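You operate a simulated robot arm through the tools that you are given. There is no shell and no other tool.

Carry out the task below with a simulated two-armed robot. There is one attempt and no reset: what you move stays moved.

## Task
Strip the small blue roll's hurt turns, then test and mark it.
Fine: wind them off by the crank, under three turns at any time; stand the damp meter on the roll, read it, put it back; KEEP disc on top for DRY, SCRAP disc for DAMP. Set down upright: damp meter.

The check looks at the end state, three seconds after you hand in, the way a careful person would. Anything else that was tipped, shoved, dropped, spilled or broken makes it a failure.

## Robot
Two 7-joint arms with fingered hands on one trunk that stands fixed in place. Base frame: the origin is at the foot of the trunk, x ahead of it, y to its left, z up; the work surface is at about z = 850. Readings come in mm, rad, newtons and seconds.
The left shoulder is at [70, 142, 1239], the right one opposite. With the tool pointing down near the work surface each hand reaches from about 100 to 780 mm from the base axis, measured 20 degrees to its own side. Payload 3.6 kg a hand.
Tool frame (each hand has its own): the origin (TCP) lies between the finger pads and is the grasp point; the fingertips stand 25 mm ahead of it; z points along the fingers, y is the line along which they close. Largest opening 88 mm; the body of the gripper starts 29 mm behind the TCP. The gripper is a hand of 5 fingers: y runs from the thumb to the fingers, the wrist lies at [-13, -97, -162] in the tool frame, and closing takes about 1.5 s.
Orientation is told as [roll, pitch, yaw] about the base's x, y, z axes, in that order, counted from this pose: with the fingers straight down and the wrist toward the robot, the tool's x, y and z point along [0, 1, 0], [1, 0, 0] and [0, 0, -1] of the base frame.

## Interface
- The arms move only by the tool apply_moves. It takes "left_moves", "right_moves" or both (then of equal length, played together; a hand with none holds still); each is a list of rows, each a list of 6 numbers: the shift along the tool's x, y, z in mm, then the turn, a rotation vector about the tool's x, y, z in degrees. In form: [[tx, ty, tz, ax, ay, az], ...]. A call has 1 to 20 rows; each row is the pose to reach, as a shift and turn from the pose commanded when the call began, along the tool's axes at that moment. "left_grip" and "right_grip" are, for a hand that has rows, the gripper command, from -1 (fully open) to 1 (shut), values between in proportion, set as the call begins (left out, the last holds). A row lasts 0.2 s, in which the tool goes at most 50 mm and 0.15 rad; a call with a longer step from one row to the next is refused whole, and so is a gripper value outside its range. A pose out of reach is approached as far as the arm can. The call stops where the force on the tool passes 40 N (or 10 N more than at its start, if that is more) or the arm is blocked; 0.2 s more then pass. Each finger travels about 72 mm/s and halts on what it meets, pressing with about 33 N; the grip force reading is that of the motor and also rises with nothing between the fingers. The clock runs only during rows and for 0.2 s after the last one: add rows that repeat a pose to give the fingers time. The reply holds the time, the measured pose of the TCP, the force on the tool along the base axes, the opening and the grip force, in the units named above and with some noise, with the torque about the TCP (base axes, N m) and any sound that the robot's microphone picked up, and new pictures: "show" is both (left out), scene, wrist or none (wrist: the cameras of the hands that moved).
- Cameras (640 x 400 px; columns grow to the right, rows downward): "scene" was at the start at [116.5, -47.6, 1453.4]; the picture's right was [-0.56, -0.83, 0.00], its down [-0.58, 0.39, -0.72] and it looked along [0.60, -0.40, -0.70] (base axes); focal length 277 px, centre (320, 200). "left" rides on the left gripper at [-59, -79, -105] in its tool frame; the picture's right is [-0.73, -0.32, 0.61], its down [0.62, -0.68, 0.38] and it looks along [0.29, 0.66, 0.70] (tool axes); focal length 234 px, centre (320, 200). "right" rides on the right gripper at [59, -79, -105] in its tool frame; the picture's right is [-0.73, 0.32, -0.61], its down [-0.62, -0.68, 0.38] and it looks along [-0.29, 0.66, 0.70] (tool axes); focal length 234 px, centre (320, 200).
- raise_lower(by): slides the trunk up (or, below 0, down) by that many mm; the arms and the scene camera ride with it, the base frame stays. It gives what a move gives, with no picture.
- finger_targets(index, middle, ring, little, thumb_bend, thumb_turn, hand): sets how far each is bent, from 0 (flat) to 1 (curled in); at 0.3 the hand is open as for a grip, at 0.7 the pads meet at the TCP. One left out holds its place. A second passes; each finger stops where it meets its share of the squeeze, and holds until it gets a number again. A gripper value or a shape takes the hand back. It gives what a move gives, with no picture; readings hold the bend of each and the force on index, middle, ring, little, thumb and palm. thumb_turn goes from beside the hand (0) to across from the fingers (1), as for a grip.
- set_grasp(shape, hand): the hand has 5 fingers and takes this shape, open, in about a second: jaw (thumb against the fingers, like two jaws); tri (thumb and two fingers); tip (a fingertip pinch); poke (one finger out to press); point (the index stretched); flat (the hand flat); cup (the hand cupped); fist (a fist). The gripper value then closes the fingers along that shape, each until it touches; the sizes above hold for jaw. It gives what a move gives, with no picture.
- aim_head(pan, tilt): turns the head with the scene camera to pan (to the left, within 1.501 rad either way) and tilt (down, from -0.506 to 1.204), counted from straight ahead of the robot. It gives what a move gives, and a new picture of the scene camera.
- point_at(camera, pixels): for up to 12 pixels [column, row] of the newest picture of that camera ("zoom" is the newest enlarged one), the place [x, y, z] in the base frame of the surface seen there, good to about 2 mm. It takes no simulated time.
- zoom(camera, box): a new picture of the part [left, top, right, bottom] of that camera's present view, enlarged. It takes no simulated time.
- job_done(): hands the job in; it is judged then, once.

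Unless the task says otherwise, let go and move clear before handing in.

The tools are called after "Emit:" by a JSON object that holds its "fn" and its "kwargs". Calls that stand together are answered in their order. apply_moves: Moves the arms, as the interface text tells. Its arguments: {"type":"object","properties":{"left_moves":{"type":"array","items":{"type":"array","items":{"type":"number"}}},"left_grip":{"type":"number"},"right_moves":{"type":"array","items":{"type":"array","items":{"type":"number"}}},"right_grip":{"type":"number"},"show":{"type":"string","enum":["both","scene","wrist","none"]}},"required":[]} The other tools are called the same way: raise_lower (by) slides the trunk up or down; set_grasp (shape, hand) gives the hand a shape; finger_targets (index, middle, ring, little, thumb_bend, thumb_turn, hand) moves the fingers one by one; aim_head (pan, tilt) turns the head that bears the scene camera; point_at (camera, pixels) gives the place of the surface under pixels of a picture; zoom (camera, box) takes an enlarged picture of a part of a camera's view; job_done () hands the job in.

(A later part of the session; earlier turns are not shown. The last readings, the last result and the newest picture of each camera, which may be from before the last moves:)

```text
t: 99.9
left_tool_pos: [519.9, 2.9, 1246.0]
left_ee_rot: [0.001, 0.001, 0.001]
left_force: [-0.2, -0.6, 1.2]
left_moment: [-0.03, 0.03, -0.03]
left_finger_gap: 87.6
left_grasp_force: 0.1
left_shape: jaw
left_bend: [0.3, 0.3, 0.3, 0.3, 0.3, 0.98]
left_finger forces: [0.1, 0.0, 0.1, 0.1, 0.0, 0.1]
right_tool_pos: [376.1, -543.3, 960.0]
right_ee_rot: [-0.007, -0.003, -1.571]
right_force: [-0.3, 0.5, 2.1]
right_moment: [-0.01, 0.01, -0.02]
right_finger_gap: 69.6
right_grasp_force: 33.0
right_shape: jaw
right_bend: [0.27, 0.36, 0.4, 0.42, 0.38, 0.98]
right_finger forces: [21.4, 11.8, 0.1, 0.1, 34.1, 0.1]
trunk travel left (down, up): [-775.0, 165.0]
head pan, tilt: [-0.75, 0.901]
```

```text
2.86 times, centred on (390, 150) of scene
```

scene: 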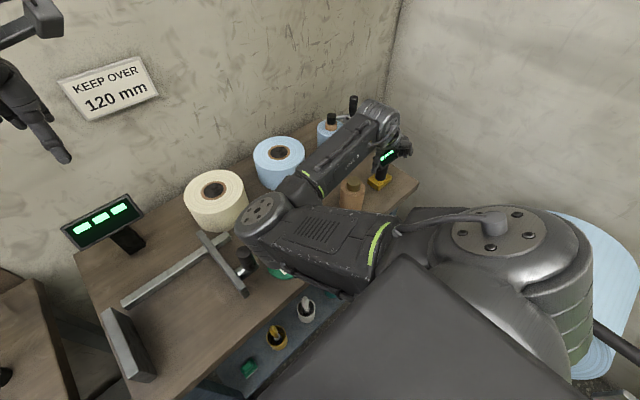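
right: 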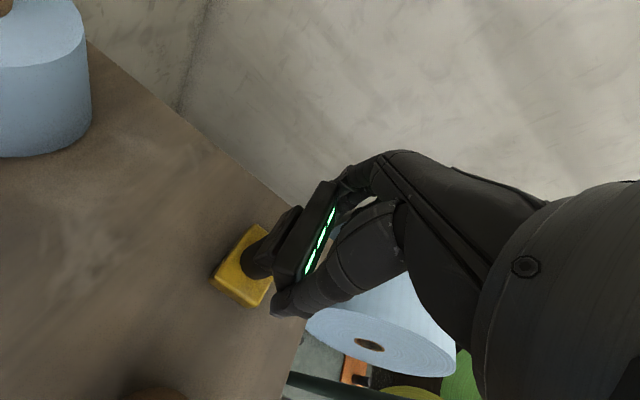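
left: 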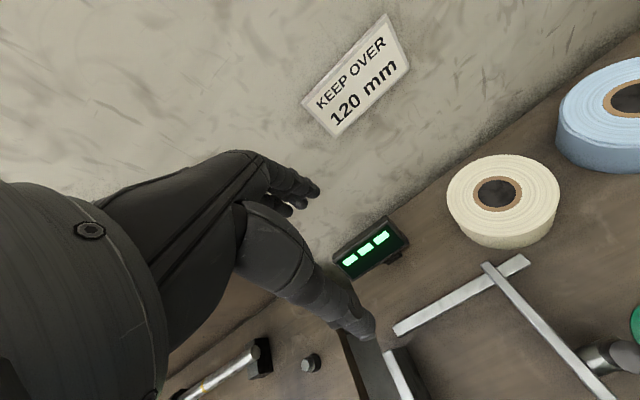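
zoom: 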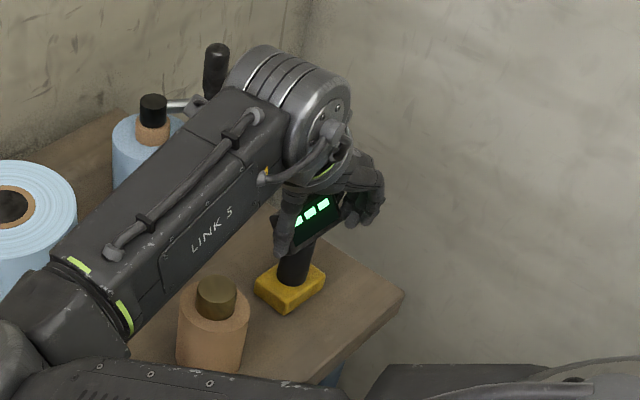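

Gripped at 70 mm with 33 N. I'll lift the meter 25 mm and check it hangs level.

Emit:
{"fn": "apply_moves", "kwargs": {"right_moves": [[0, 0, 0, 0, 0, 0], [0, 0, -8, 0, 0, 0], [0, 0, -16, 0, 0, 0], [0, 0, -25, 0, 0, 0], [0, 0, -25, 0, 0, 0]], "right_grip": -0.2, "show": "both"}}

Emit:
{"fn": "zoom", "kwargs": {"camera": "scene", "box": [340, 80, 440, 220]}}

Emit:
{"fn": "zoom", "kwargs": {"camera": "right", "box": [180, 140, 420, 380]}}

```text
t: 101.1
left_tool_pos: [521.1, 1.1, 1246.1]
left_ee_rot: [-0.002, -0.002, 0.001]
left_force: [0.8, -0.9, 0.2]
left_moment: [0.0, 0.01, -0.05]
left_finger_gap: 87.8
left_grasp_force: 0.1
left_shape: jaw
left_bend: [0.3, 0.3, 0.3, 0.3, 0.3, 0.98]
left_finger forces: [0.0, 0.1, 0.0, 0.0, 0.0, 0.0]
right_tool_pos: [376.4, -542.7, 984.0]
right_ee_rot: [-0.006, -0.002, -1.571]
right_force: [0.5, -0.4, -0.4]
right_moment: [-0.02, 0.01, 0.02]
right_finger_gap: 70.2
right_grasp_force: 32.7
right_shape: jaw
right_bend: [0.27, 0.36, 0.4, 0.42, 0.38, 0.98]
right_finger forces: [21.6, 12.1, 0.0, 0.0, 33.9, 0.0]
trunk travel left (down, up): [-775.0, 165.0]
head pan, tilt: [-0.75, 0.901]
```

scene: 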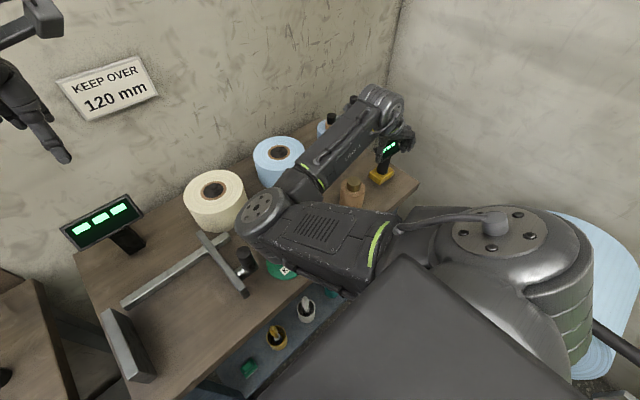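
right: 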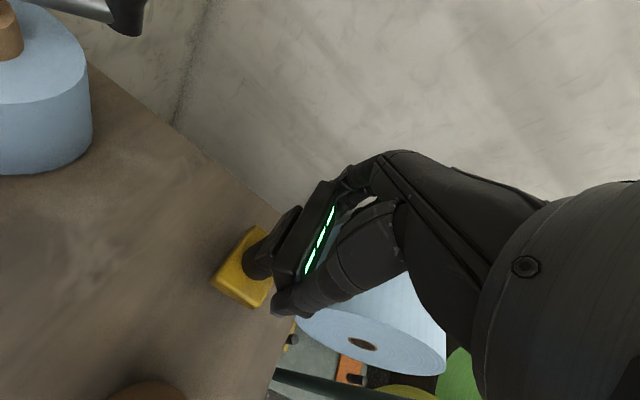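

```text
2.86 times, centred on (390, 150) of scene
```

zoom: 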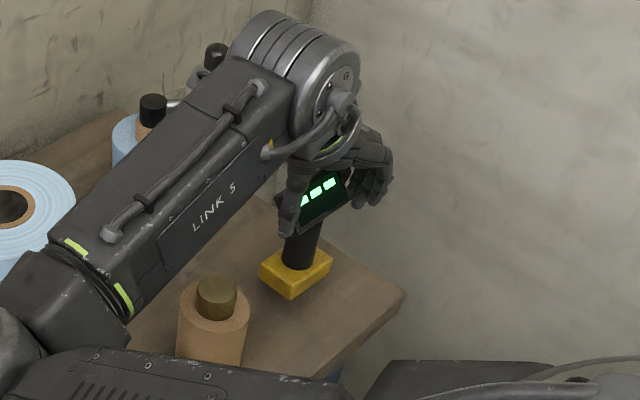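

```text
1.67 times, centred on (300, 260) of right
```

zoom: 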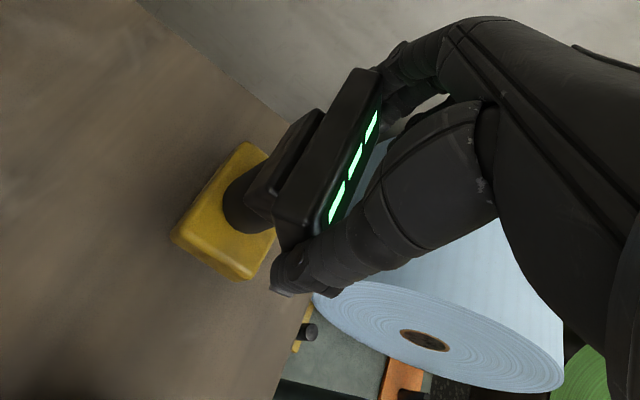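

The meter hangs level. I'll raise it further and carry it over to the roll, base well above everything.

Emit:
{"fn": "apply_moves", "kwargs": {"right_moves": [[0, 0, -30, 0, 0, 0], [0, 0, -60, 0, 0, 0], [0, 0, -90, 0, 0, 0], [0, 0, -116, 0, 0, 0], [22, -18, -116, 0, 0, 0], [44, -36, -116, 0, 0, 0], [66, -54, -116, 0, 0, 0], [88, -72, -116, 0, 0, 0], [110, -90, -116, 0, 0, 0], [132, -108, -116, 0, 0, 0], [154, -126, -116, 0, 0, 0], [176, -144, -116, 0, 0, 0], [198, -162, -116, 0, 0, 0], [220, -179, -116, 0, 0, 0], [220, -179, -116, 0, 0, 0]], "show": "both"}}

```text
t: 104.3
left_tool_pos: [519.9, 1.4, 1247.5]
left_ee_rot: [0.0, -0.001, 0.002]
left_force: [-0.5, -0.3, 0.4]
left_moment: [-0.02, 0.02, 0.01]
left_finger_gap: 87.9
left_grasp_force: 0.0
left_shape: jaw
left_bend: [0.3, 0.3, 0.3, 0.3, 0.3, 0.98]
left_finger forces: [0.0, 0.0, 0.1, 0.0, 0.0, 0.0]
right_tool_pos: [596.7, -377.1, 1098.6]
right_ee_rot: [-0.006, -0.003, -1.57]
right_force: [-0.2, 0.2, -1.5]
right_moment: [0.01, 0.01, 0.02]
right_finger_gap: 69.8
right_grasp_force: 32.6
right_shape: jaw
right_bend: [0.27, 0.36, 0.4, 0.42, 0.38, 0.98]
right_finger forces: [21.4, 11.9, 0.1, 0.0, 34.3, 0.0]
right hand out of reach, approached as far as the arm can: row 11, 12, 13, 14, 15
trunk travel left (down, up): [-775.0, 165.0]
head pan, tilt: [-0.75, 0.901]
```

scene: 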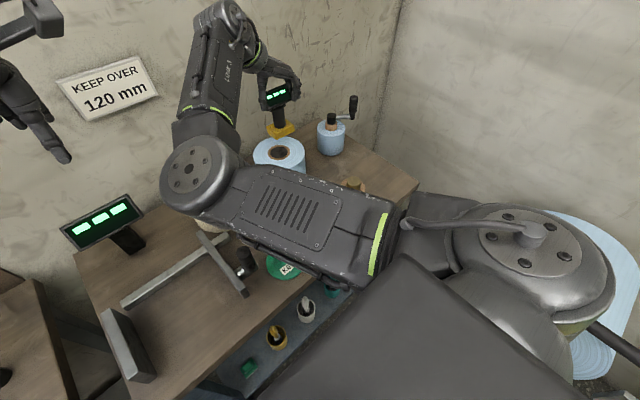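
right: 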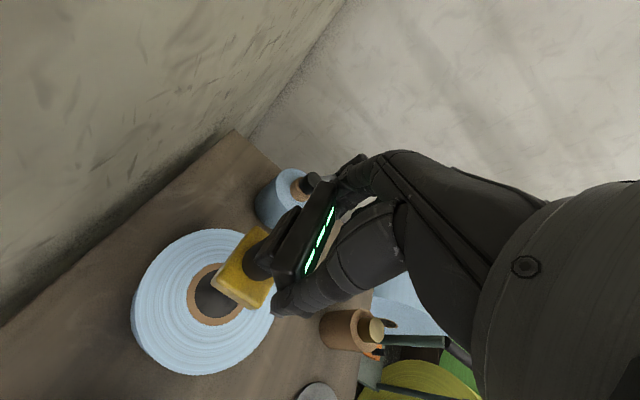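

The meter is over the roll but 13 mm short in y (reach limit). I'll ease the yaw by 15° to regain reach.

Emit:
{"fn": "apply_moves", "kwargs": {"right_moves": [[0, 0, 0, 0, 0, -5], [0, 0, 0, 0, 0, -10], [0, 0, 0, 0, 0, -15], [0, 0, 0, 0, 0, -15]], "show": "both"}}

```text
t: 105.3
left_tool_pos: [520.8, 0.1, 1246.8]
left_ee_rot: [0.0, -0.002, 0.001]
left_force: [-0.6, 0.0, -0.6]
left_moment: [-0.01, -0.01, 0.02]
left_finger_gap: 87.7
left_grasp_force: 0.0
left_shape: jaw
left_bend: [0.3, 0.3, 0.3, 0.3, 0.3, 0.98]
left_finger forces: [0.0, 0.0, 0.1, 0.1, 0.0, 0.0]
right_tool_pos: [597.8, -377.5, 1097.2]
right_ee_rot: [-0.007, 0.0, -1.309]
right_force: [0.6, -0.5, -1.8]
right_moment: [0.02, 0.01, 0.0]
right_finger_gap: 70.2
right_grasp_force: 32.9
right_shape: jaw
right_bend: [0.27, 0.36, 0.4, 0.42, 0.38, 0.98]
right_finger forces: [21.3, 11.9, 0.0, 0.0, 34.3, 0.0]
trunk travel left (down, up): [-775.0, 165.0]
head pan, tilt: [-0.75, 0.901]
```

scene: 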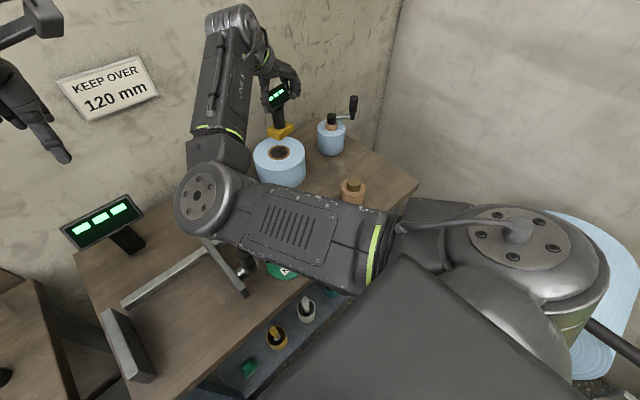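
right: 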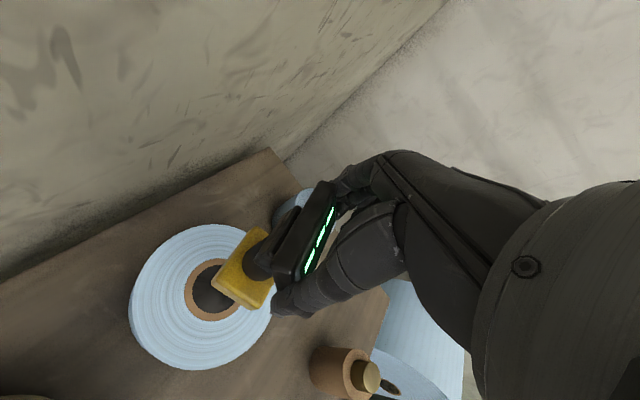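

Emit:
{"fn": "zoom", "kwargs": {"camera": "right", "box": [120, 200, 320, 380]}}

```text
2.22 times, centred on (220, 290) of right
```

zoom: 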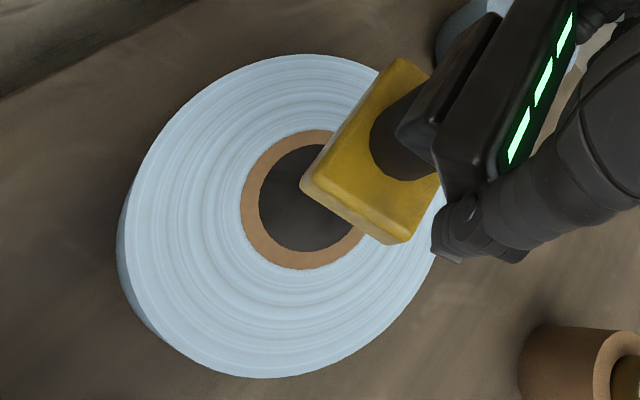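

Emit:
{"fn": "point_at", "kwargs": {"camera": "zoom", "pixels": [[252, 200], [290, 140], [300, 260], [265, 375], [130, 230], [300, 60], [310, 185], [395, 240], [400, 65], [432, 185], [300, 210]]}}

```text
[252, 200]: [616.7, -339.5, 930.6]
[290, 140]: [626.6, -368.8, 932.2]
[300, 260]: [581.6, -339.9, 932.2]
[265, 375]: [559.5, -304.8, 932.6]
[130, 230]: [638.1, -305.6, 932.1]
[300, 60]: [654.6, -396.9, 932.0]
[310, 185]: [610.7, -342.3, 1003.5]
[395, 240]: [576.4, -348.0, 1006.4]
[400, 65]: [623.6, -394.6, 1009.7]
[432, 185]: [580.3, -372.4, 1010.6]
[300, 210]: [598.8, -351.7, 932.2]
```

The roll centre is (598.8,-359.4), radius 67, and the meter base is at (600,-371). I'll shift 12 mm in y and ease the yaw slightly more, then lower.

Emit:
{"fn": "apply_moves", "kwargs": {"right_moves": [[0, 0, 0, 0, 0, -5], [0.5, -3, 0, 0, 0, -10], [1, -6, 0, 0, 0, -10], [2, -12, 0, 0, 0, -10], [2, -12, 0, 0, 0, -10]], "show": "none"}}

Emit:
{"fn": "zoom", "kwargs": {"camera": "right", "box": [120, 200, 320, 380]}}

```text
t: 106.5
left_tool_pos: [519.9, 0.3, 1246.7]
left_ee_rot: [0.0, 0.0, 0.003]
left_force: [-0.5, -0.5, -0.4]
left_moment: [-0.01, 0.0, 0.0]
left_finger_gap: 87.7
left_grasp_force: 0.0
left_shape: jaw
left_bend: [0.3, 0.3, 0.3, 0.3, 0.3, 0.98]
left_finger forces: [0.1, 0.0, 0.0, 0.1, 0.0, 0.0]
right_tool_pos: [598.7, -368.6, 1096.7]
right_ee_rot: [-0.007, 0.002, -1.136]
right_force: [-0.4, 0.0, -0.6]
right_moment: [0.01, 0.02, 0.04]
right_finger_gap: 70.0
right_grasp_force: 32.6
right_shape: jaw
right_bend: [0.27, 0.36, 0.4, 0.42, 0.38, 0.98]
right_finger forces: [21.3, 11.9, 0.0, 0.0, 34.4, 0.0]
right hand out of reach, approached as far as the arm can: row 4, 5
trunk travel left (down, up): [-775.0, 165.0]
head pan, tilt: [-0.75, 0.901]
```

```text
2.22 times, centred on (220, 290) of right
```

zoom: 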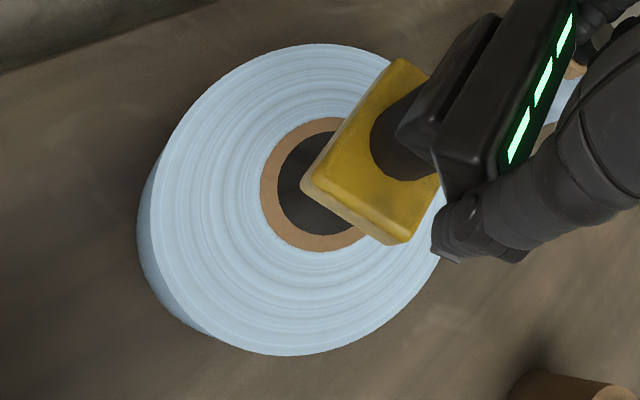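

The base is now about centred over the core. I'll lower slowly to just above the roll.

Emit:
{"fn": "apply_moves", "kwargs": {"right_moves": [[0, 0, 15, 0, 0, 0], [0, 0, 30, 0, 0, 0], [0, 0, 40, 0, 0, 0], [0, 0, 45, 0, 0, 0], [0, 0, 45, 0, 0, 0]], "show": "both"}}

Emit:
{"fn": "zoom", "kwargs": {"camera": "right", "box": [120, 200, 320, 380]}}

Emit:
{"fn": "zoom", "kwargs": {"camera": "scene", "box": [220, 60, 340, 200]}}

```text
t: 107.7
left_tool_pos: [520.8, 1.6, 1246.6]
left_ee_rot: [0.0, 0.0, 0.0]
left_force: [0.2, 0.5, -0.3]
left_moment: [-0.01, -0.04, 0.0]
left_finger_gap: 87.7
left_grasp_force: 0.1
left_shape: jaw
left_bend: [0.3, 0.3, 0.3, 0.3, 0.3, 0.98]
left_finger forces: [0.2, 0.1, 0.0, 0.0, 0.0, 0.1]
right_tool_pos: [599.2, -368.5, 1051.7]
right_ee_rot: [-0.007, 0.001, -1.134]
right_force: [0.2, 0.7, -2.0]
right_moment: [-0.01, 0.01, 0.01]
right_finger_gap: 69.9
right_grasp_force: 33.6
right_shape: jaw
right_bend: [0.27, 0.36, 0.4, 0.42, 0.38, 0.98]
right_finger forces: [21.2, 11.9, 0.0, 0.0, 34.4, 0.0]
trunk travel left (down, up): [-775.0, 165.0]
head pan, tilt: [-0.75, 0.901]
```

scene: 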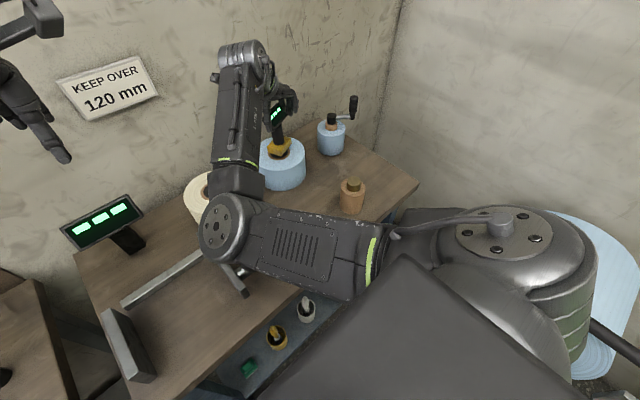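
right: 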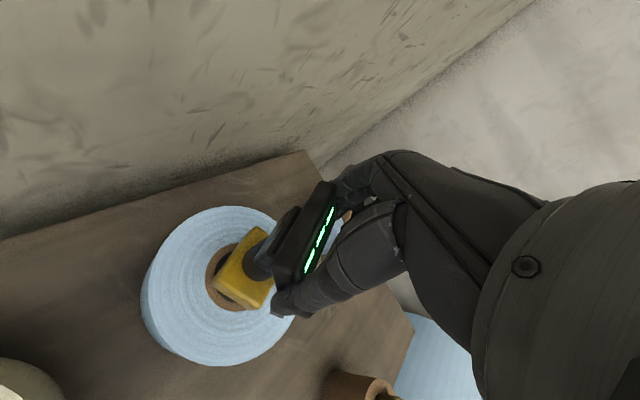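

```text
2.22 times, centred on (220, 290) of right
```

zoom: 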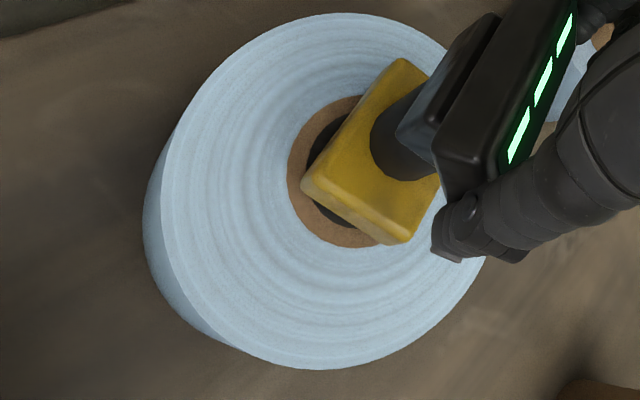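

```text
2.86 times, centred on (280, 130) of scene
```

zoom: 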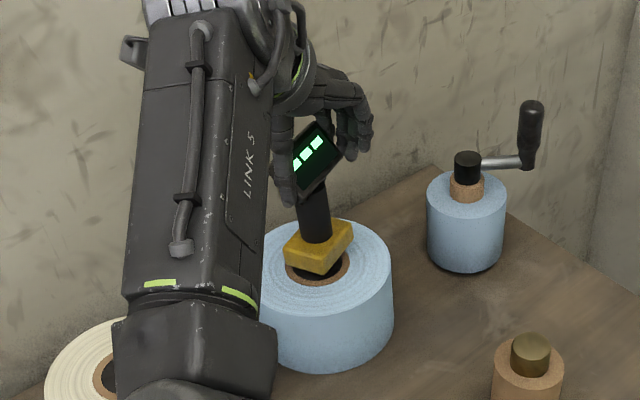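

Hovering a few mm above, centred on the core. I'll lower in 2 mm steps until contact.

Emit:
{"fn": "apply_moves", "kwargs": {"right_moves": [[0, 0, 2, 0, 0, 0], [0, 0, 4, 0, 0, 0], [0, 0, 6, 0, 0, 0], [0, 0, 7, 0, 0, 0]], "show": "none"}}

Emit:
{"fn": "zoom", "kwargs": {"camera": "scene", "box": [220, 60, 340, 200]}}

```text
t: 108.7
left_tool_pos: [520.1, 2.2, 1245.9]
left_ee_rot: [0.0, 0.001, 0.001]
left_force: [1.1, 0.5, -0.2]
left_moment: [0.0, -0.02, -0.01]
left_finger_gap: 87.8
left_grasp_force: 0.1
left_shape: jaw
left_bend: [0.3, 0.3, 0.3, 0.3, 0.3, 0.98]
left_finger forces: [0.0, 0.0, 0.0, 0.0, 0.0, 0.0]
right_tool_pos: [598.6, -367.5, 1045.1]
right_ee_rot: [-0.009, 0.003, -1.134]
right_force: [0.2, 0.4, -1.2]
right_moment: [-0.02, 0.03, 0.05]
right_finger_gap: 69.9
right_grasp_force: 33.3
right_shape: jaw
right_bend: [0.27, 0.36, 0.4, 0.42, 0.38, 0.98]
right_finger forces: [21.2, 11.9, 0.0, 0.0, 34.3, 0.0]
trunk travel left (down, up): [-775.0, 165.0]
head pan, tilt: [-0.75, 0.901]
```

```text
2.86 times, centred on (280, 130) of scene
```

zoom: 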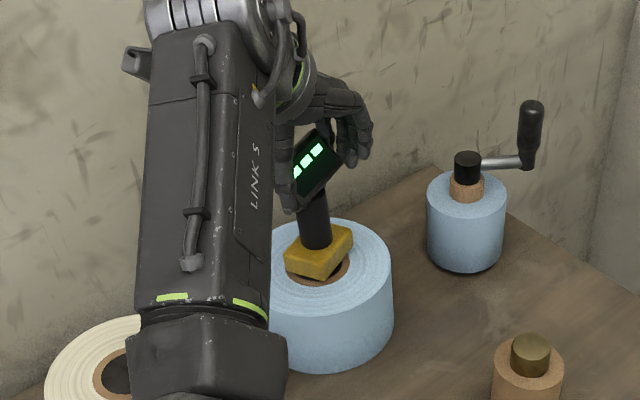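

Emit:
{"fn": "apply_moves", "kwargs": {"right_moves": [[0, 0, 1, 0, 0, 0], [0, 0, 2, 0, 0, 0], [0, 0, 3, 0, 0, 0]], "show": "none"}}

Emit:
{"fn": "zoom", "kwargs": {"camera": "scene", "box": [220, 60, 340, 200]}}

```text
t: 109.5
left_tool_pos: [519.2, 2.1, 1246.1]
left_ee_rot: [-0.001, 0.001, 0.0]
left_force: [0.6, -0.2, -0.6]
left_moment: [0.04, 0.01, 0.01]
left_finger_gap: 87.5
left_grasp_force: 0.0
left_shape: jaw
left_bend: [0.3, 0.3, 0.3, 0.3, 0.3, 0.98]
left_finger forces: [0.0, 0.0, 0.0, 0.0, 0.0, 0.0]
right_tool_pos: [597.4, -367.9, 1042.1]
right_ee_rot: [-0.006, 0.0, -1.134]
right_force: [-0.3, 0.7, -0.4]
right_moment: [0.02, -0.03, -0.01]
right_finger_gap: 70.1
right_grasp_force: 33.2
right_shape: jaw
right_bend: [0.27, 0.36, 0.4, 0.42, 0.38, 0.98]
right_finger forces: [21.1, 11.8, 0.0, 0.0, 34.8, 0.0]
trunk travel left (down, up): [-775.0, 165.0]
head pan, tilt: [-0.75, 0.901]
```

```text
2.86 times, centred on (280, 130) of scene
```

zoom: 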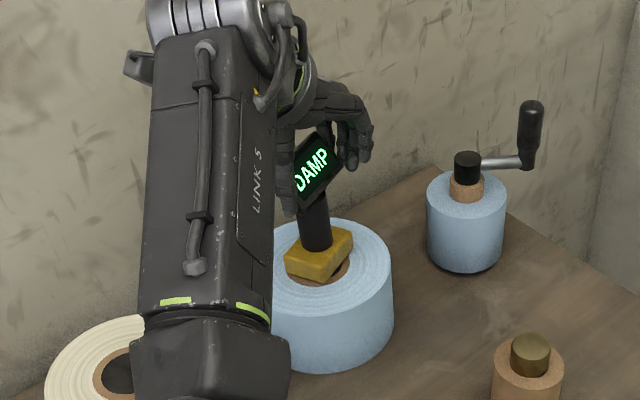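

The display now reads DAMP. I'll wait a couple of seconds to be sure the reading is settled.

Emit:
{"fn": "apply_moves", "kwargs": {"right_moves": [[0, 0, 0.5, 0, 0, 0], [0, 0, 0.5, 0, 0, 0], [0, 0, 0.5, 0, 0, 0], [0, 0, 0.5, 0, 0, 0], [0, 0, 0.5, 0, 0, 0], [0, 0, 0.5, 0, 0, 0], [0, 0, 0.5, 0, 0, 0], [0, 0, 0.5, 0, 0, 0], [0, 0, 0.5, 0, 0, 0], [0, 0, 0.5, 0, 0, 0]], "show": "none"}}

Emit:
{"fn": "zoom", "kwargs": {"camera": "scene", "box": [250, 90, 320, 170]}}

```text
t: 111.7
left_tool_pos: [519.5, 1.4, 1246.6]
left_ee_rot: [0.0, 0.0, 0.003]
left_force: [-0.1, 0.0, -0.3]
left_moment: [0.03, 0.03, -0.03]
left_finger_gap: 87.8
left_grasp_force: 0.0
left_shape: jaw
left_bend: [0.3, 0.3, 0.3, 0.3, 0.3, 0.98]
left_finger forces: [0.1, 0.0, 0.1, 0.0, 0.0, 0.0]
right_tool_pos: [598.5, -367.1, 1041.9]
right_ee_rot: [-0.008, 0.0, -1.134]
right_force: [-0.9, 1.0, 2.6]
right_moment: [-0.09, -0.08, -0.01]
right_finger_gap: 70.0
right_grasp_force: 32.8
right_shape: jaw
right_bend: [0.27, 0.36, 0.4, 0.42, 0.38, 0.98]
right_finger forces: [21.1, 11.9, 0.0, 0.0, 35.1, 0.0]
trunk travel left (down, up): [-775.0, 165.0]
head pan, tilt: [-0.75, 0.901]
```

```text
5.00 times, centred on (285, 130) of scene
```

zoom: 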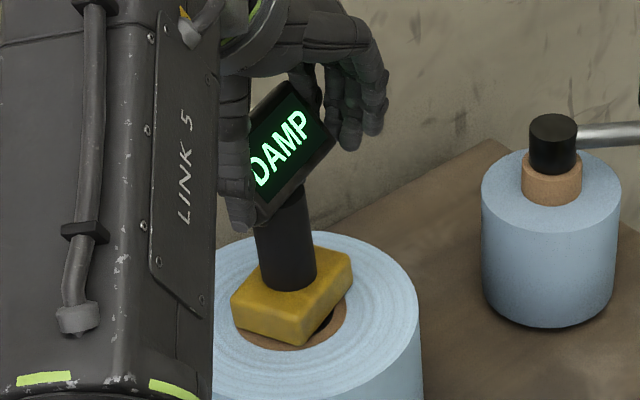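

It reads DAMP, so the SCRAP disc goes on top. I'll lift the meter and carry it back over its original spot, yaw back to -90°.

Emit:
{"fn": "apply_moves", "kwargs": {"right_moves": [[0, 0, -20, 0, 0, 0], [0, 0, -40, 0, 0, 0], [0, 0, -60, 0, 0, 0], [-25, 6, -60, 0, 0, 2.5], [-50, 12, -60, 0, 0, 5], [-75, 18, -60, 0, 0, 7.5], [-100, 24, -60, 0, 0, 10], [-125, 30, -60, 0, 0, 12.5], [-150, 36, -60, 0, 0, 15], [-175, 42, -60, 0, 0, 17.5], [-200, 48, -60, 0, 0, 20], [-225, 54, -60, 0, 0, 22.5], [-250, 60, -60, 0, 0, 25], [-275.7, 65.2, -60, 0, 0, 25], [-275.7, 65.2, -60, 0, 0, 25]], "show": "both"}}

Emit:
{"fn": "zoom", "kwargs": {"camera": "right", "box": [120, 160, 360, 380]}}

```text
t: 114.9
left_tool_pos: [520.8, 1.7, 1246.1]
left_ee_rot: [0.0, 0.0, 0.003]
left_force: [-0.2, 0.3, 0.7]
left_moment: [0.03, -0.01, 0.03]
left_finger_gap: 87.5
left_grasp_force: 0.1
left_shape: jaw
left_bend: [0.3, 0.3, 0.3, 0.3, 0.3, 0.98]
left_finger forces: [0.1, 0.1, 0.0, 0.1, 0.0, 0.0]
right_tool_pos: [375.7, -543.7, 1103.9]
right_ee_rot: [-0.008, -0.002, -1.571]
right_force: [-0.1, -0.5, -1.5]
right_moment: [0.0, -0.01, -0.01]
right_finger_gap: 70.1
right_grasp_force: 33.0
right_shape: jaw
right_bend: [0.27, 0.36, 0.4, 0.42, 0.38, 0.98]
right_finger forces: [21.1, 11.9, 0.0, 0.1, 34.4, 0.1]
trunk travel left (down, up): [-775.0, 165.0]
head pan, tilt: [-0.75, 0.901]
```

scene: 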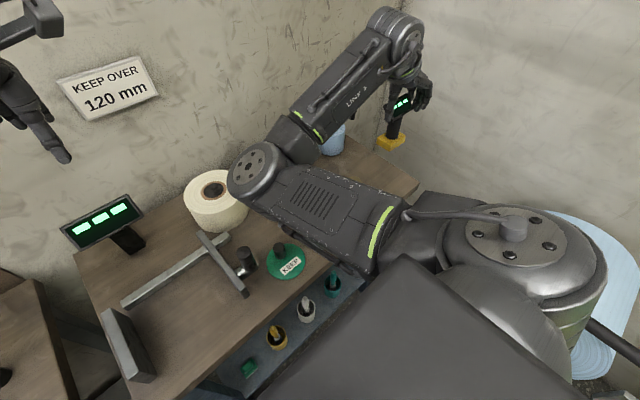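
right: 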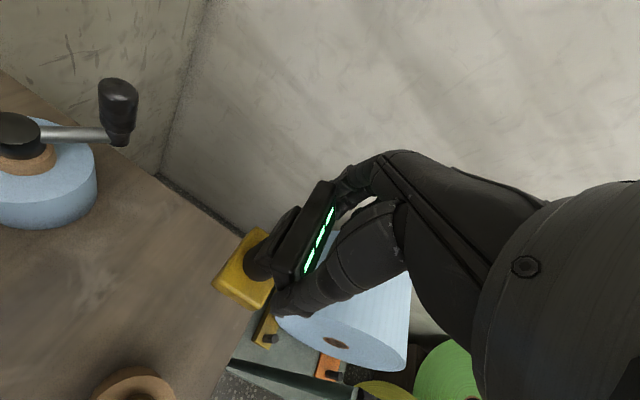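

```text
1.82 times, centred on (240, 270) of right
```

zoom: 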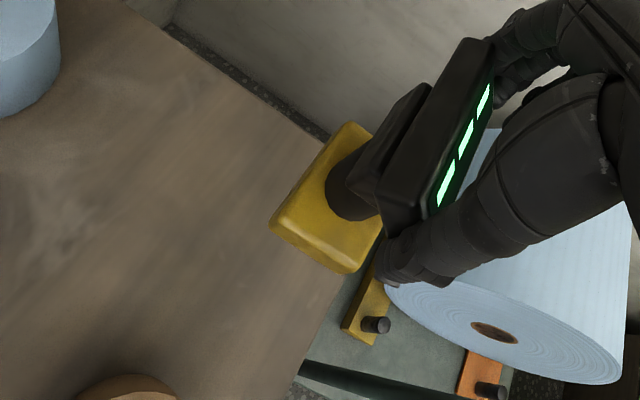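

Over the original spot. I'll lower to just above the bench.

Emit:
{"fn": "apply_moves", "kwargs": {"right_moves": [[0, 0, 30, 0, 0, 0], [0, 0, 60, 0, 0, 0], [0, 0, 90, 0, 0, 0], [0, 0, 115, 0, 0, 0], [0, 0, 130, 0, 0, 0], [0, 0, 138, 0, 0, 0], [0, 0, 138, 0, 0, 0]], "show": "none"}}

Emit:
{"fn": "apply_moves", "kwargs": {"right_moves": [[0, 0, 1.5, 0, 0, 0], [0, 0, 3, 0, 0, 0], [0, 0, 4.5, 0, 0, 0], [0, 0, 6, 0, 0, 0]], "show": "both"}}

Emit:
{"fn": "zoom", "kwargs": {"camera": "scene", "box": [340, 80, 440, 220]}}

```text
t: 116.5
left_tool_pos: [519.4, 1.0, 1247.5]
left_ee_rot: [0.001, 0.001, 0.001]
left_force: [0.0, -0.2, -0.6]
left_moment: [-0.01, 0.0, 0.01]
left_finger_gap: 87.5
left_grasp_force: 0.1
left_shape: jaw
left_bend: [0.3, 0.3, 0.3, 0.3, 0.3, 0.98]
left_finger forces: [0.0, 0.0, 0.0, 0.0, 0.0, 0.0]
right_tool_pos: [374.8, -543.9, 963.8]
right_ee_rot: [-0.008, -0.001, -1.571]
right_force: [0.4, -0.3, -1.5]
right_moment: [0.01, 0.01, -0.01]
right_finger_gap: 69.9
right_grasp_force: 32.5
right_shape: jaw
right_bend: [0.27, 0.36, 0.4, 0.42, 0.38, 0.98]
right_finger forces: [20.9, 11.8, 0.1, 0.0, 34.2, 0.0]
trunk travel left (down, up): [-775.0, 165.0]
head pan, tilt: [-0.75, 0.901]
```

```text
t: 117.5
left_tool_pos: [519.0, 2.0, 1247.2]
left_ee_rot: [-0.003, -0.001, 0.002]
left_force: [-0.2, 0.4, 0.9]
left_moment: [-0.01, 0.02, 0.0]
left_finger_gap: 87.7
left_grasp_force: 0.0
left_shape: jaw
left_bend: [0.3, 0.3, 0.3, 0.3, 0.3, 0.98]
left_finger forces: [0.0, 0.0, 0.1, 0.1, 0.0, 0.0]
right_tool_pos: [374.0, -543.1, 959.1]
right_ee_rot: [-0.005, -0.003, -1.572]
right_force: [-0.7, 1.1, 5.2]
right_moment: [-0.16, 0.0, -0.01]
right_finger_gap: 70.0
right_grasp_force: 33.0
right_shape: jaw
right_bend: [0.27, 0.36, 0.4, 0.42, 0.38, 0.98]
right_finger forces: [20.8, 11.7, 0.0, 0.0, 35.2, 0.0]
trunk travel left (down, up): [-775.0, 165.0]
head pan, tilt: [-0.75, 0.901]
```

scene: 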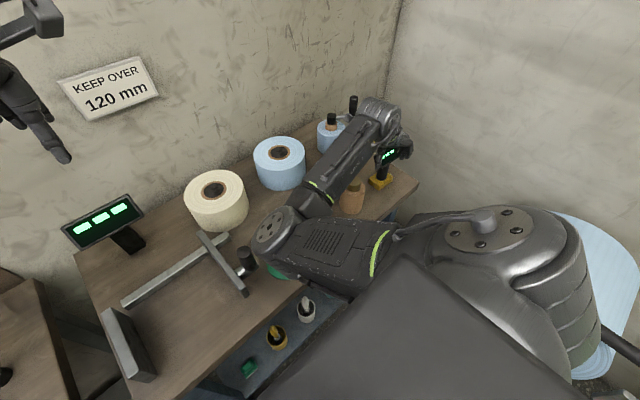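
right: 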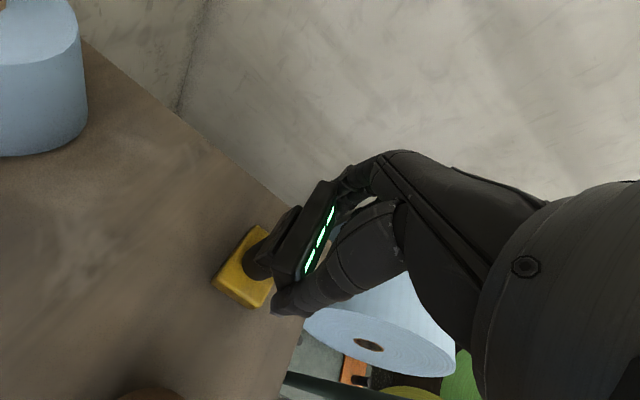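

```text
2.86 times, centred on (390, 150) of scene
```

zoom: 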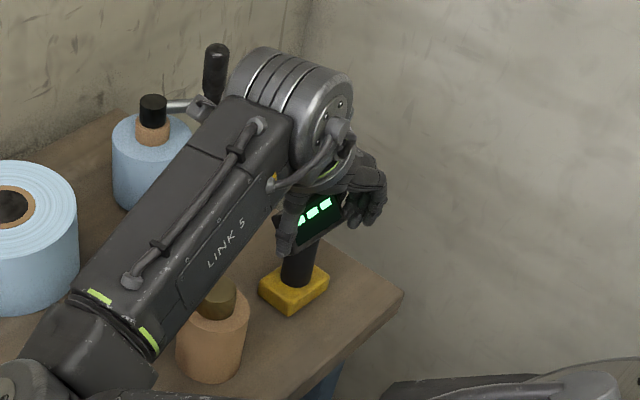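

Contact at 5 N on the bench. I'll open fully, then lift straight up.

Emit:
{"fn": "apply_moves", "kwargs": {"right_moves": [[0, 0, -0.5, 0, 0, 0], [0, 0, -0.5, 0, 0, 0], [0, 0, -0.5, 0, 0, 0], [0, 0, -0.5, 0, 0, 0]], "right_grip": -1, "show": "wrist"}}

Emit:
{"fn": "zoom", "kwargs": {"camera": "scene", "box": [340, 80, 440, 220]}}

```text
t: 118.5
left_tool_pos: [519.1, 0.9, 1246.8]
left_ee_rot: [-0.001, 0.001, 0.003]
left_force: [0.0, 0.1, 0.1]
left_moment: [0.01, -0.01, -0.03]
left_finger_gap: 87.7
left_grasp_force: 0.1
left_shape: jaw
left_bend: [0.3, 0.3, 0.3, 0.3, 0.3, 0.98]
left_finger forces: [0.0, 0.0, 0.0, 0.1, 0.0, 0.0]
right_tool_pos: [374.1, -543.0, 959.6]
right_ee_rot: [-0.007, -0.003, -1.573]
right_force: [0.1, -0.5, -0.3]
right_moment: [0.03, 0.03, -0.01]
right_finger_gap: 87.8
right_grasp_force: 0.1
right_shape: jaw
right_bend: [0.3, 0.3, 0.3, 0.3, 0.3, 0.98]
right_finger forces: [0.4, 0.0, 0.0, 0.0, 0.3, 0.0]
trunk travel left (down, up): [-775.0, 165.0]
head pan, tilt: [-0.75, 0.901]
```

right: 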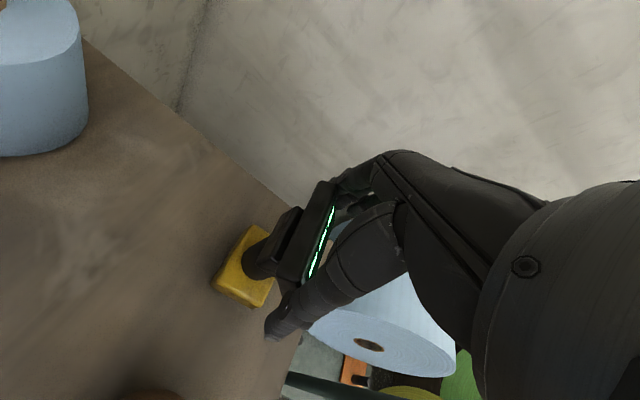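

```text
2.86 times, centred on (390, 150) of scene
```

zoom: 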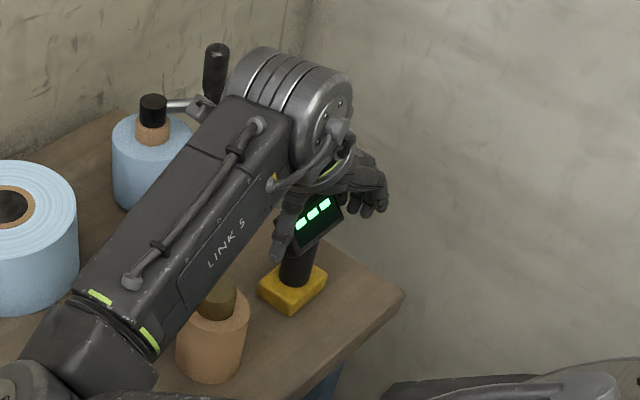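

Emit:
{"fn": "apply_moves", "kwargs": {"right_moves": [[0, 0, -10, 0, 0, 0], [0, 0, -20, 0, 0, 0], [0, 0, -40, 0, 0, 0], [0, 0, -70, 0, 0, 0], [0, 0, -100, 0, 0, 0], [0, 0, -140, 0, 0, 0]], "show": "both"}}

Emit:
{"fn": "zoom", "kwargs": {"camera": "right", "box": [170, 220, 280, 330]}}

```text
t: 119.9
left_tool_pos: [519.6, 2.3, 1245.2]
left_ee_rot: [0.0, 0.0, 0.002]
left_force: [0.1, 0.6, 0.1]
left_moment: [-0.01, -0.04, -0.03]
left_finger_gap: 87.9
left_grasp_force: 0.1
left_shape: jaw
left_bend: [0.3, 0.3, 0.3, 0.3, 0.3, 0.98]
left_finger forces: [0.0, 0.0, 0.1, 0.1, 0.1, 0.0]
right_tool_pos: [380.0, -543.6, 1099.8]
right_ee_rot: [-0.008, -0.002, -1.57]
right_force: [0.3, -1.1, -0.7]
right_moment: [0.01, 0.01, 0.02]
right_finger_gap: 87.5
right_grasp_force: 0.1
right_shape: jaw
right_bend: [0.3, 0.3, 0.3, 0.3, 0.3, 0.98]
right_finger forces: [0.0, 0.0, 0.1, 0.0, 0.0, 0.0]
trunk travel left (down, up): [-775.0, 165.0]
head pan, tilt: [-0.75, 0.901]
```

scene: 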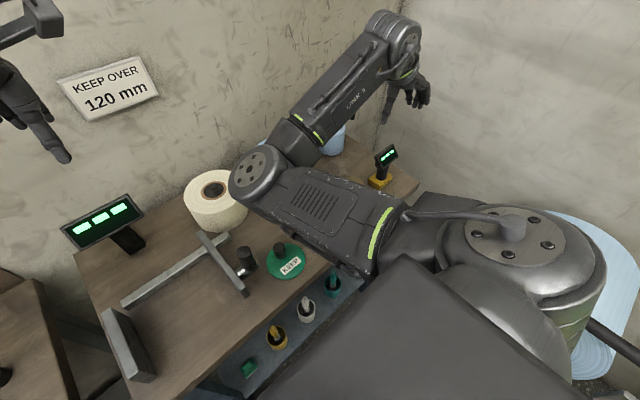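
right: 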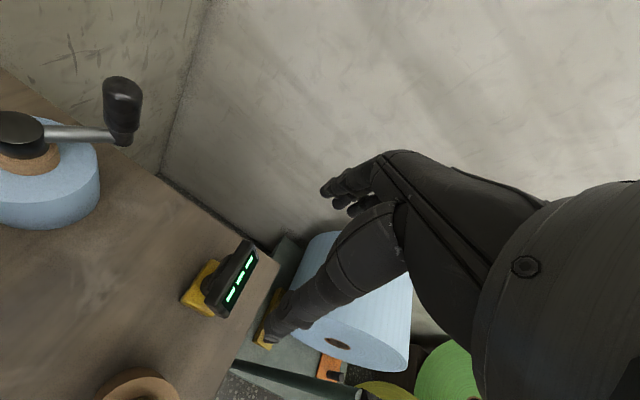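

```text
3.64 times, centred on (225, 275) of right
```

zoom: 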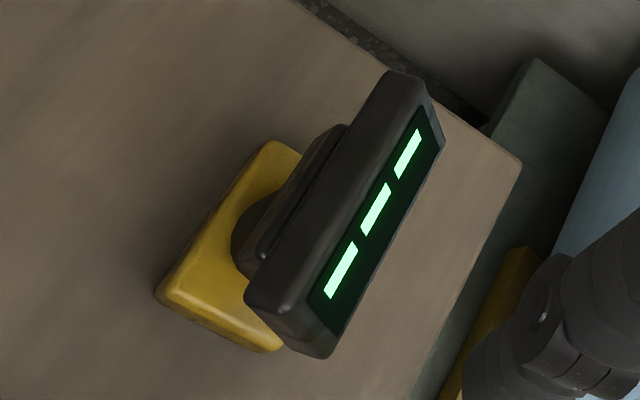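

The meter is back and upright, showing "---". Next I'll move above the SCRAP disc's knob with yaw about -30°.

Emit:
{"fn": "apply_moves", "kwargs": {"right_moves": [[0, -25, 0, 0, 0, -7.5], [0, -50, 0, 0, 0, -15], [0, -80, 0, 0, 0, -22.5], [0, -110, 0, 0, 0, -30], [0, -140, 0, 0, 0, -37.5], [0, -165, 0, 0, 0, -45], [0, -185, 0, 0, 0, -52.5], [0, -200, 0, 0, 0, -60], [0, -200, 0, 0, 0, -60]], "show": "both"}}

```text
t: 121.9
left_tool_pos: [519.6, 3.2, 1245.5]
left_ee_rot: [-0.003, -0.002, 0.003]
left_force: [-0.4, 0.1, -0.5]
left_moment: [0.03, 0.03, -0.03]
left_finger_gap: 87.4
left_grasp_force: 0.1
left_shape: jaw
left_bend: [0.3, 0.3, 0.3, 0.3, 0.3, 0.98]
left_finger forces: [0.1, 0.0, 0.0, 0.0, 0.1, 0.0]
right_tool_pos: [376.8, -446.0, 1100.4]
right_ee_rot: [-0.006, 0.003, -0.642]
right_force: [-0.3, 0.0, -0.3]
right_moment: [-0.01, 0.02, -0.02]
right_finger_gap: 87.9
right_grasp_force: 0.1
right_shape: jaw
right_bend: [0.3, 0.3, 0.3, 0.3, 0.3, 0.98]
right_finger forces: [0.0, 0.1, 0.0, 0.0, 0.0, 0.1]
right hand out of reach, approached as far as the arm can: row 3, 4, 5, 6, 7, 8, 9
trunk travel left (down, up): [-775.0, 165.0]
head pan, tilt: [-0.75, 0.901]
```

scene: 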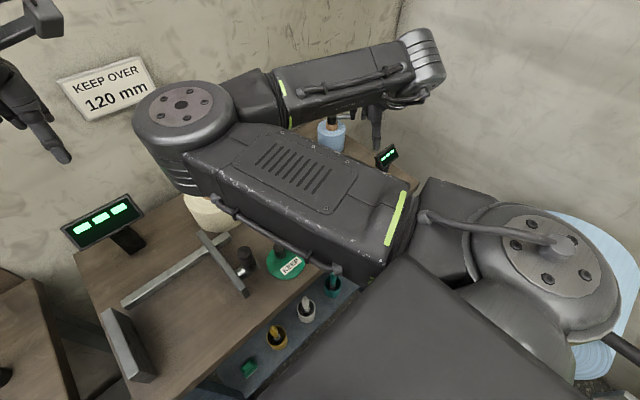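
right: 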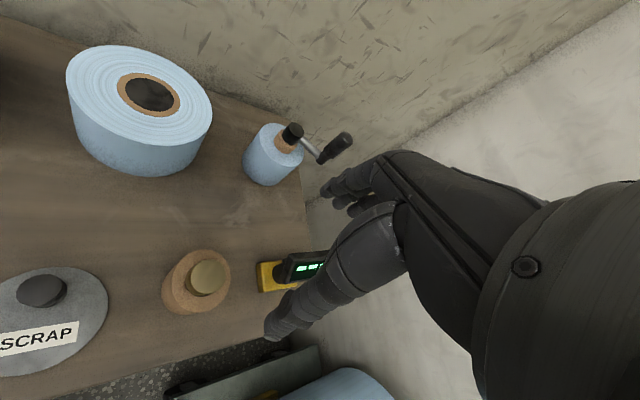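

The raised-elbow-left posture blocks leftward reach to the disc. I'll swing the right arm out into free space, straighten it, and roll it to bring the elbow back down or right.

Emit:
{"fn": "apply_moves", "kwargs": {"right_moves": [[-10, 20, -30, 0, 0, 0], [-25, 50, -60, 0, 0, 0], [-45, 90, -85, 0, 0, 0], [-65, 130, -110, 0, 0, 0], [-85, 170, -130, 0, 0, 0], [-100, 210, -140, 0, 0, 0], [-118, 245, -140, 0, 0, 0], [-134, 279, -140, 0, 0, 0], [-134, 279, -140, 0, 0, 0]], "show": "both"}}

```text
refused: row 3 steps farther than a row can; nothing moved
```

Emit:
{"fn": "apply_moves", "kwargs": {"right_moves": [[-8, 15, -30, 0, 0, 0], [-20, 40, -60, 0, 0, 0], [-36, 75, -80, 0, 0, 0], [-52, 110, -100, 0, 0, 0], [-70, 147, -115, 0, 0, 0], [-87, 185, -125, 0, 0, 0], [-105, 222, -135, 0, 0, 0], [-121, 258, -140, 0, 0, 0], [-134, 279, -140, 0, 0, 0], [-134, 279, -140, 0, 0, 0]], "show": "both"}}

```text
t: 124.1
left_tool_pos: [519.9, 2.9, 1246.5]
left_ee_rot: [-0.001, 0.002, 0.004]
left_force: [0.0, 0.1, 0.2]
left_moment: [0.02, -0.04, -0.02]
left_finger_gap: 87.6
left_grasp_force: 0.2
left_shape: jaw
left_bend: [0.3, 0.3, 0.3, 0.3, 0.3, 0.98]
left_finger forces: [0.1, 0.0, 0.0, 0.1, 0.1, 0.0]
right_tool_pos: [518.6, -706.4, 1235.8]
right_ee_rot: [-0.007, 0.004, -0.645]
right_force: [-0.3, -0.8, -0.1]
right_moment: [0.04, 0.0, 0.03]
right_finger_gap: 87.9
right_grasp_force: 0.1
right_shape: jaw
right_bend: [0.3, 0.3, 0.3, 0.3, 0.3, 0.98]
right_finger forces: [0.1, 0.0, 0.0, 0.1, 0.2, 0.1]
right hand out of reach, approached as far as the arm can: row 9, 10
trunk travel left (down, up): [-775.0, 165.0]
head pan, tilt: [-0.75, 0.901]
```

scene: 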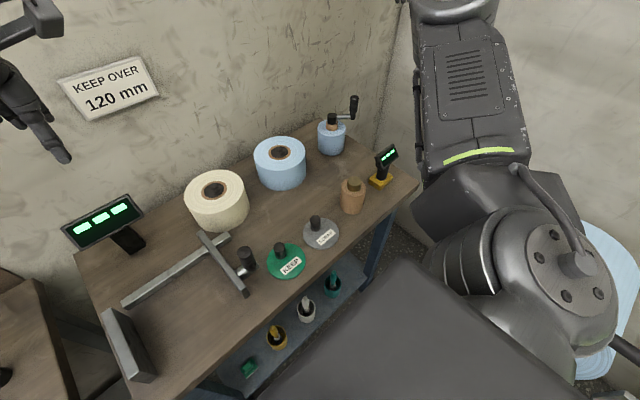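
right: 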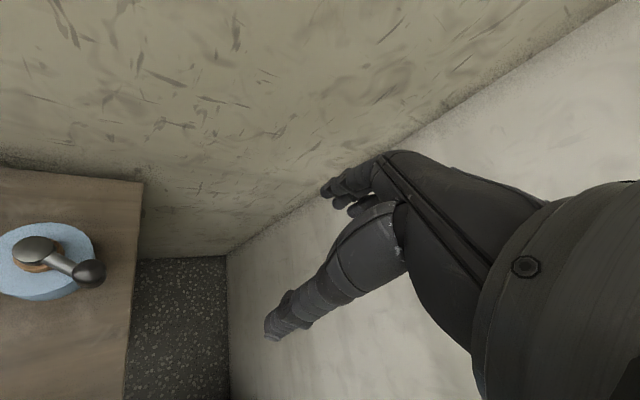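

Emit:
{"fn": "point_at", "kwargs": {"camera": "scene", "pixels": [[605, 240], [620, 345], [460, 50], [420, 40], [560, 100], [480, 90], [400, 235]]}}

Emit:
{"fn": "aim_head", "kwargs": {"pan": -1.4, "tilt": 0.6}}

```text
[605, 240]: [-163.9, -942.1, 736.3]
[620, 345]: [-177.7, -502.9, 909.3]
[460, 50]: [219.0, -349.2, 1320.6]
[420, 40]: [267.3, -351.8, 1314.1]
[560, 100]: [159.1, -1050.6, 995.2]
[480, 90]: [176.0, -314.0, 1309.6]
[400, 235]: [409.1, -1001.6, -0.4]
```

```text
t: 125.2
left_tool_pos: [520.1, 0.5, 1247.1]
left_ee_rot: [0.0, -0.002, 0.003]
left_force: [0.6, -1.7, -0.5]
left_moment: [0.0, -0.02, 0.01]
left_finger_gap: 87.7
left_grasp_force: 0.1
left_shape: jaw
left_bend: [0.3, 0.3, 0.3, 0.3, 0.3, 0.98]
left_finger forces: [0.0, 0.1, 0.0, 0.1, 0.0, 0.1]
right_tool_pos: [518.0, -708.0, 1235.0]
right_ee_rot: [-0.005, 0.004, -0.644]
right_force: [-0.6, -0.5, 0.0]
right_moment: [0.0, -0.02, 0.0]
right_finger_gap: 88.1
right_grasp_force: 0.2
right_shape: jaw
right_bend: [0.3, 0.3, 0.3, 0.3, 0.3, 0.98]
right_finger forces: [0.0, 0.1, 0.0, 0.0, 0.1, 0.0]
trunk travel left (down, up): [-775.0, 165.0]
head pan, tilt: [-1.4, 0.6]
```

scene: 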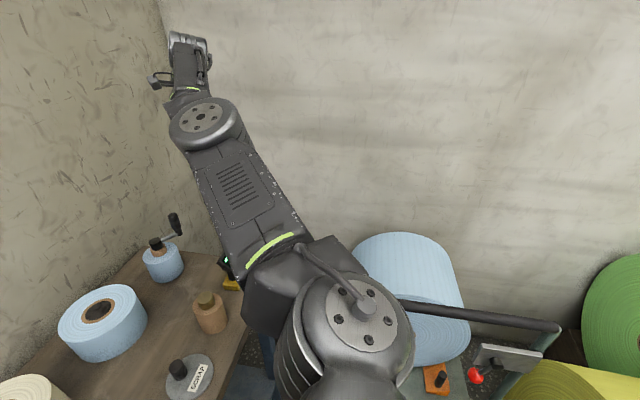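

There's ample free space at this height. I'll roll the hand about the arm's axis by 64° while straight, so the upper arm rolls and the elbow turns downward.

Emit:
{"fn": "apply_moves", "kwargs": {"right_moves": [[-24.3, -6.8, 3.9, 2.4, -7.4, 2], [-48.7, -14.6, 4.4, 4.8, -14.8, 3.9], [-72.6, -23.1, 1.4, 7.1, -22.1, 5.9], [-95.7, -32.3, -5, 9.5, -29.5, 7.8], [-117.3, -41.9, -14.6, 11.9, -36.9, 9.8], [-137.1, -51.7, -27.4, 14.3, -44.3, 11.8], [-154.9, -61.6, -43, 16.6, -51.6, 13.7], [-170.2, -71.3, -61.1, 19, -59, 15.7], [-170.2, -71.3, -61.1, 19, -59, 15.7]], "show": "scene"}}

```text
t: 127.2
left_tool_pos: [519.3, 1.4, 1246.6]
left_ee_rot: [0.003, 0.001, 0.001]
left_force: [-0.5, 0.2, -0.5]
left_moment: [-0.03, 0.03, 0.0]
left_finger_gap: 87.8
left_grasp_force: 0.0
left_shape: jaw
left_bend: [0.3, 0.3, 0.3, 0.3, 0.3, 0.98]
left_finger forces: [0.0, 0.0, 0.1, 0.0, 0.0, 0.0]
right_tool_pos: [358.8, -801.2, 1297.5]
right_ee_rot: [-1.08, 0.141, -1.033]
right_force: [-0.3, -0.4, -0.4]
right_moment: [0.03, 0.02, -0.03]
right_finger_gap: 88.1
right_grasp_force: 0.0
right_shape: jaw
right_bend: [0.3, 0.3, 0.3, 0.3, 0.3, 0.98]
right_finger forces: [0.1, 0.1, 0.0, 0.1, 0.1, 0.0]
trunk travel left (down, up): [-775.0, 165.0]
head pan, tilt: [-1.4, 0.6]
```

scene: 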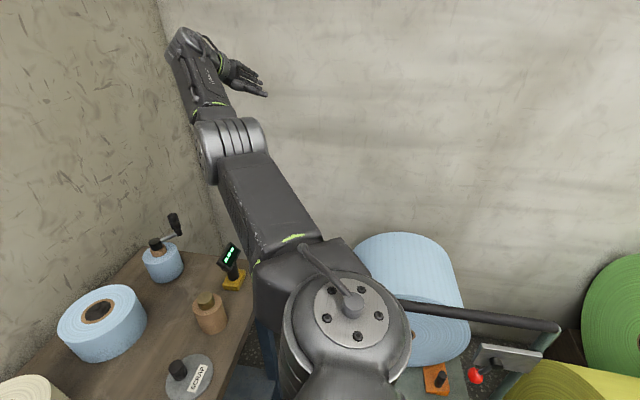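

The upper arm rolled and the hinge is now horizontal, so the elbow should bend down. I'll retract the hand toward the shoulder to bend it.

Emit:
{"fn": "apply_moves", "kwargs": {"right_moves": [[8, -25, 7, 0, 0, 0], [17, -52, 14, 0, 0, 0], [26, -80, 21, 0, 0, 0], [35, -110, 29, 0, 0, 0], [35, -110, 29, 0, 0, 0]], "show": "scene"}}

```text
t: 128.4
left_tool_pos: [519.5, 0.5, 1246.5]
left_ee_rot: [-0.001, 0.0, 0.001]
left_force: [-0.8, -0.2, 1.0]
left_moment: [-0.01, -0.01, 0.0]
left_finger_gap: 87.7
left_grasp_force: 0.1
left_shape: jaw
left_bend: [0.3, 0.3, 0.3, 0.3, 0.3, 0.98]
left_finger forces: [0.0, 0.1, 0.1, 0.0, 0.0, 0.1]
right_tool_pos: [291.8, -705.3, 1266.1]
right_ee_rot: [-1.079, 0.142, -1.031]
right_force: [-0.2, 0.0, 1.2]
right_moment: [0.0, -0.02, 0.03]
right_finger_gap: 88.3
right_grasp_force: 0.1
right_shape: jaw
right_bend: [0.3, 0.3, 0.3, 0.3, 0.3, 0.98]
right_finger forces: [0.0, 0.1, 0.1, 0.0, 0.0, 0.0]
trunk travel left (down, up): [-775.0, 165.0]
head pan, tilt: [-1.4, 0.6]
```

scene: 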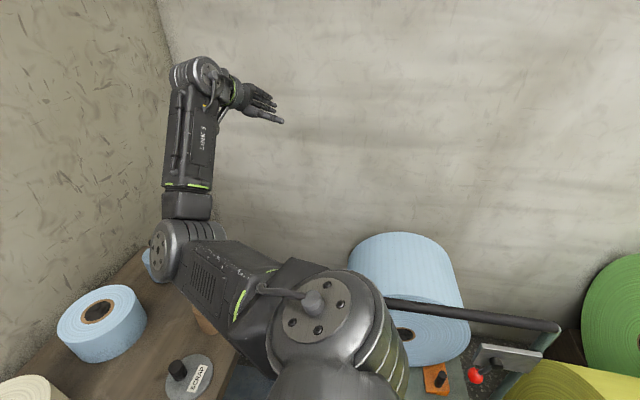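

Emit:
{"fn": "point_at", "kwargs": {"camera": "scene", "pixels": [[160, 250], [200, 235], [190, 290], [190, 150], [220, 280]]}}

```text
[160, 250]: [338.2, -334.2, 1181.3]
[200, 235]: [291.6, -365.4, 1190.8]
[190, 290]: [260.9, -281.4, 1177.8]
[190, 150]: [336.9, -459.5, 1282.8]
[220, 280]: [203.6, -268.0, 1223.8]
```

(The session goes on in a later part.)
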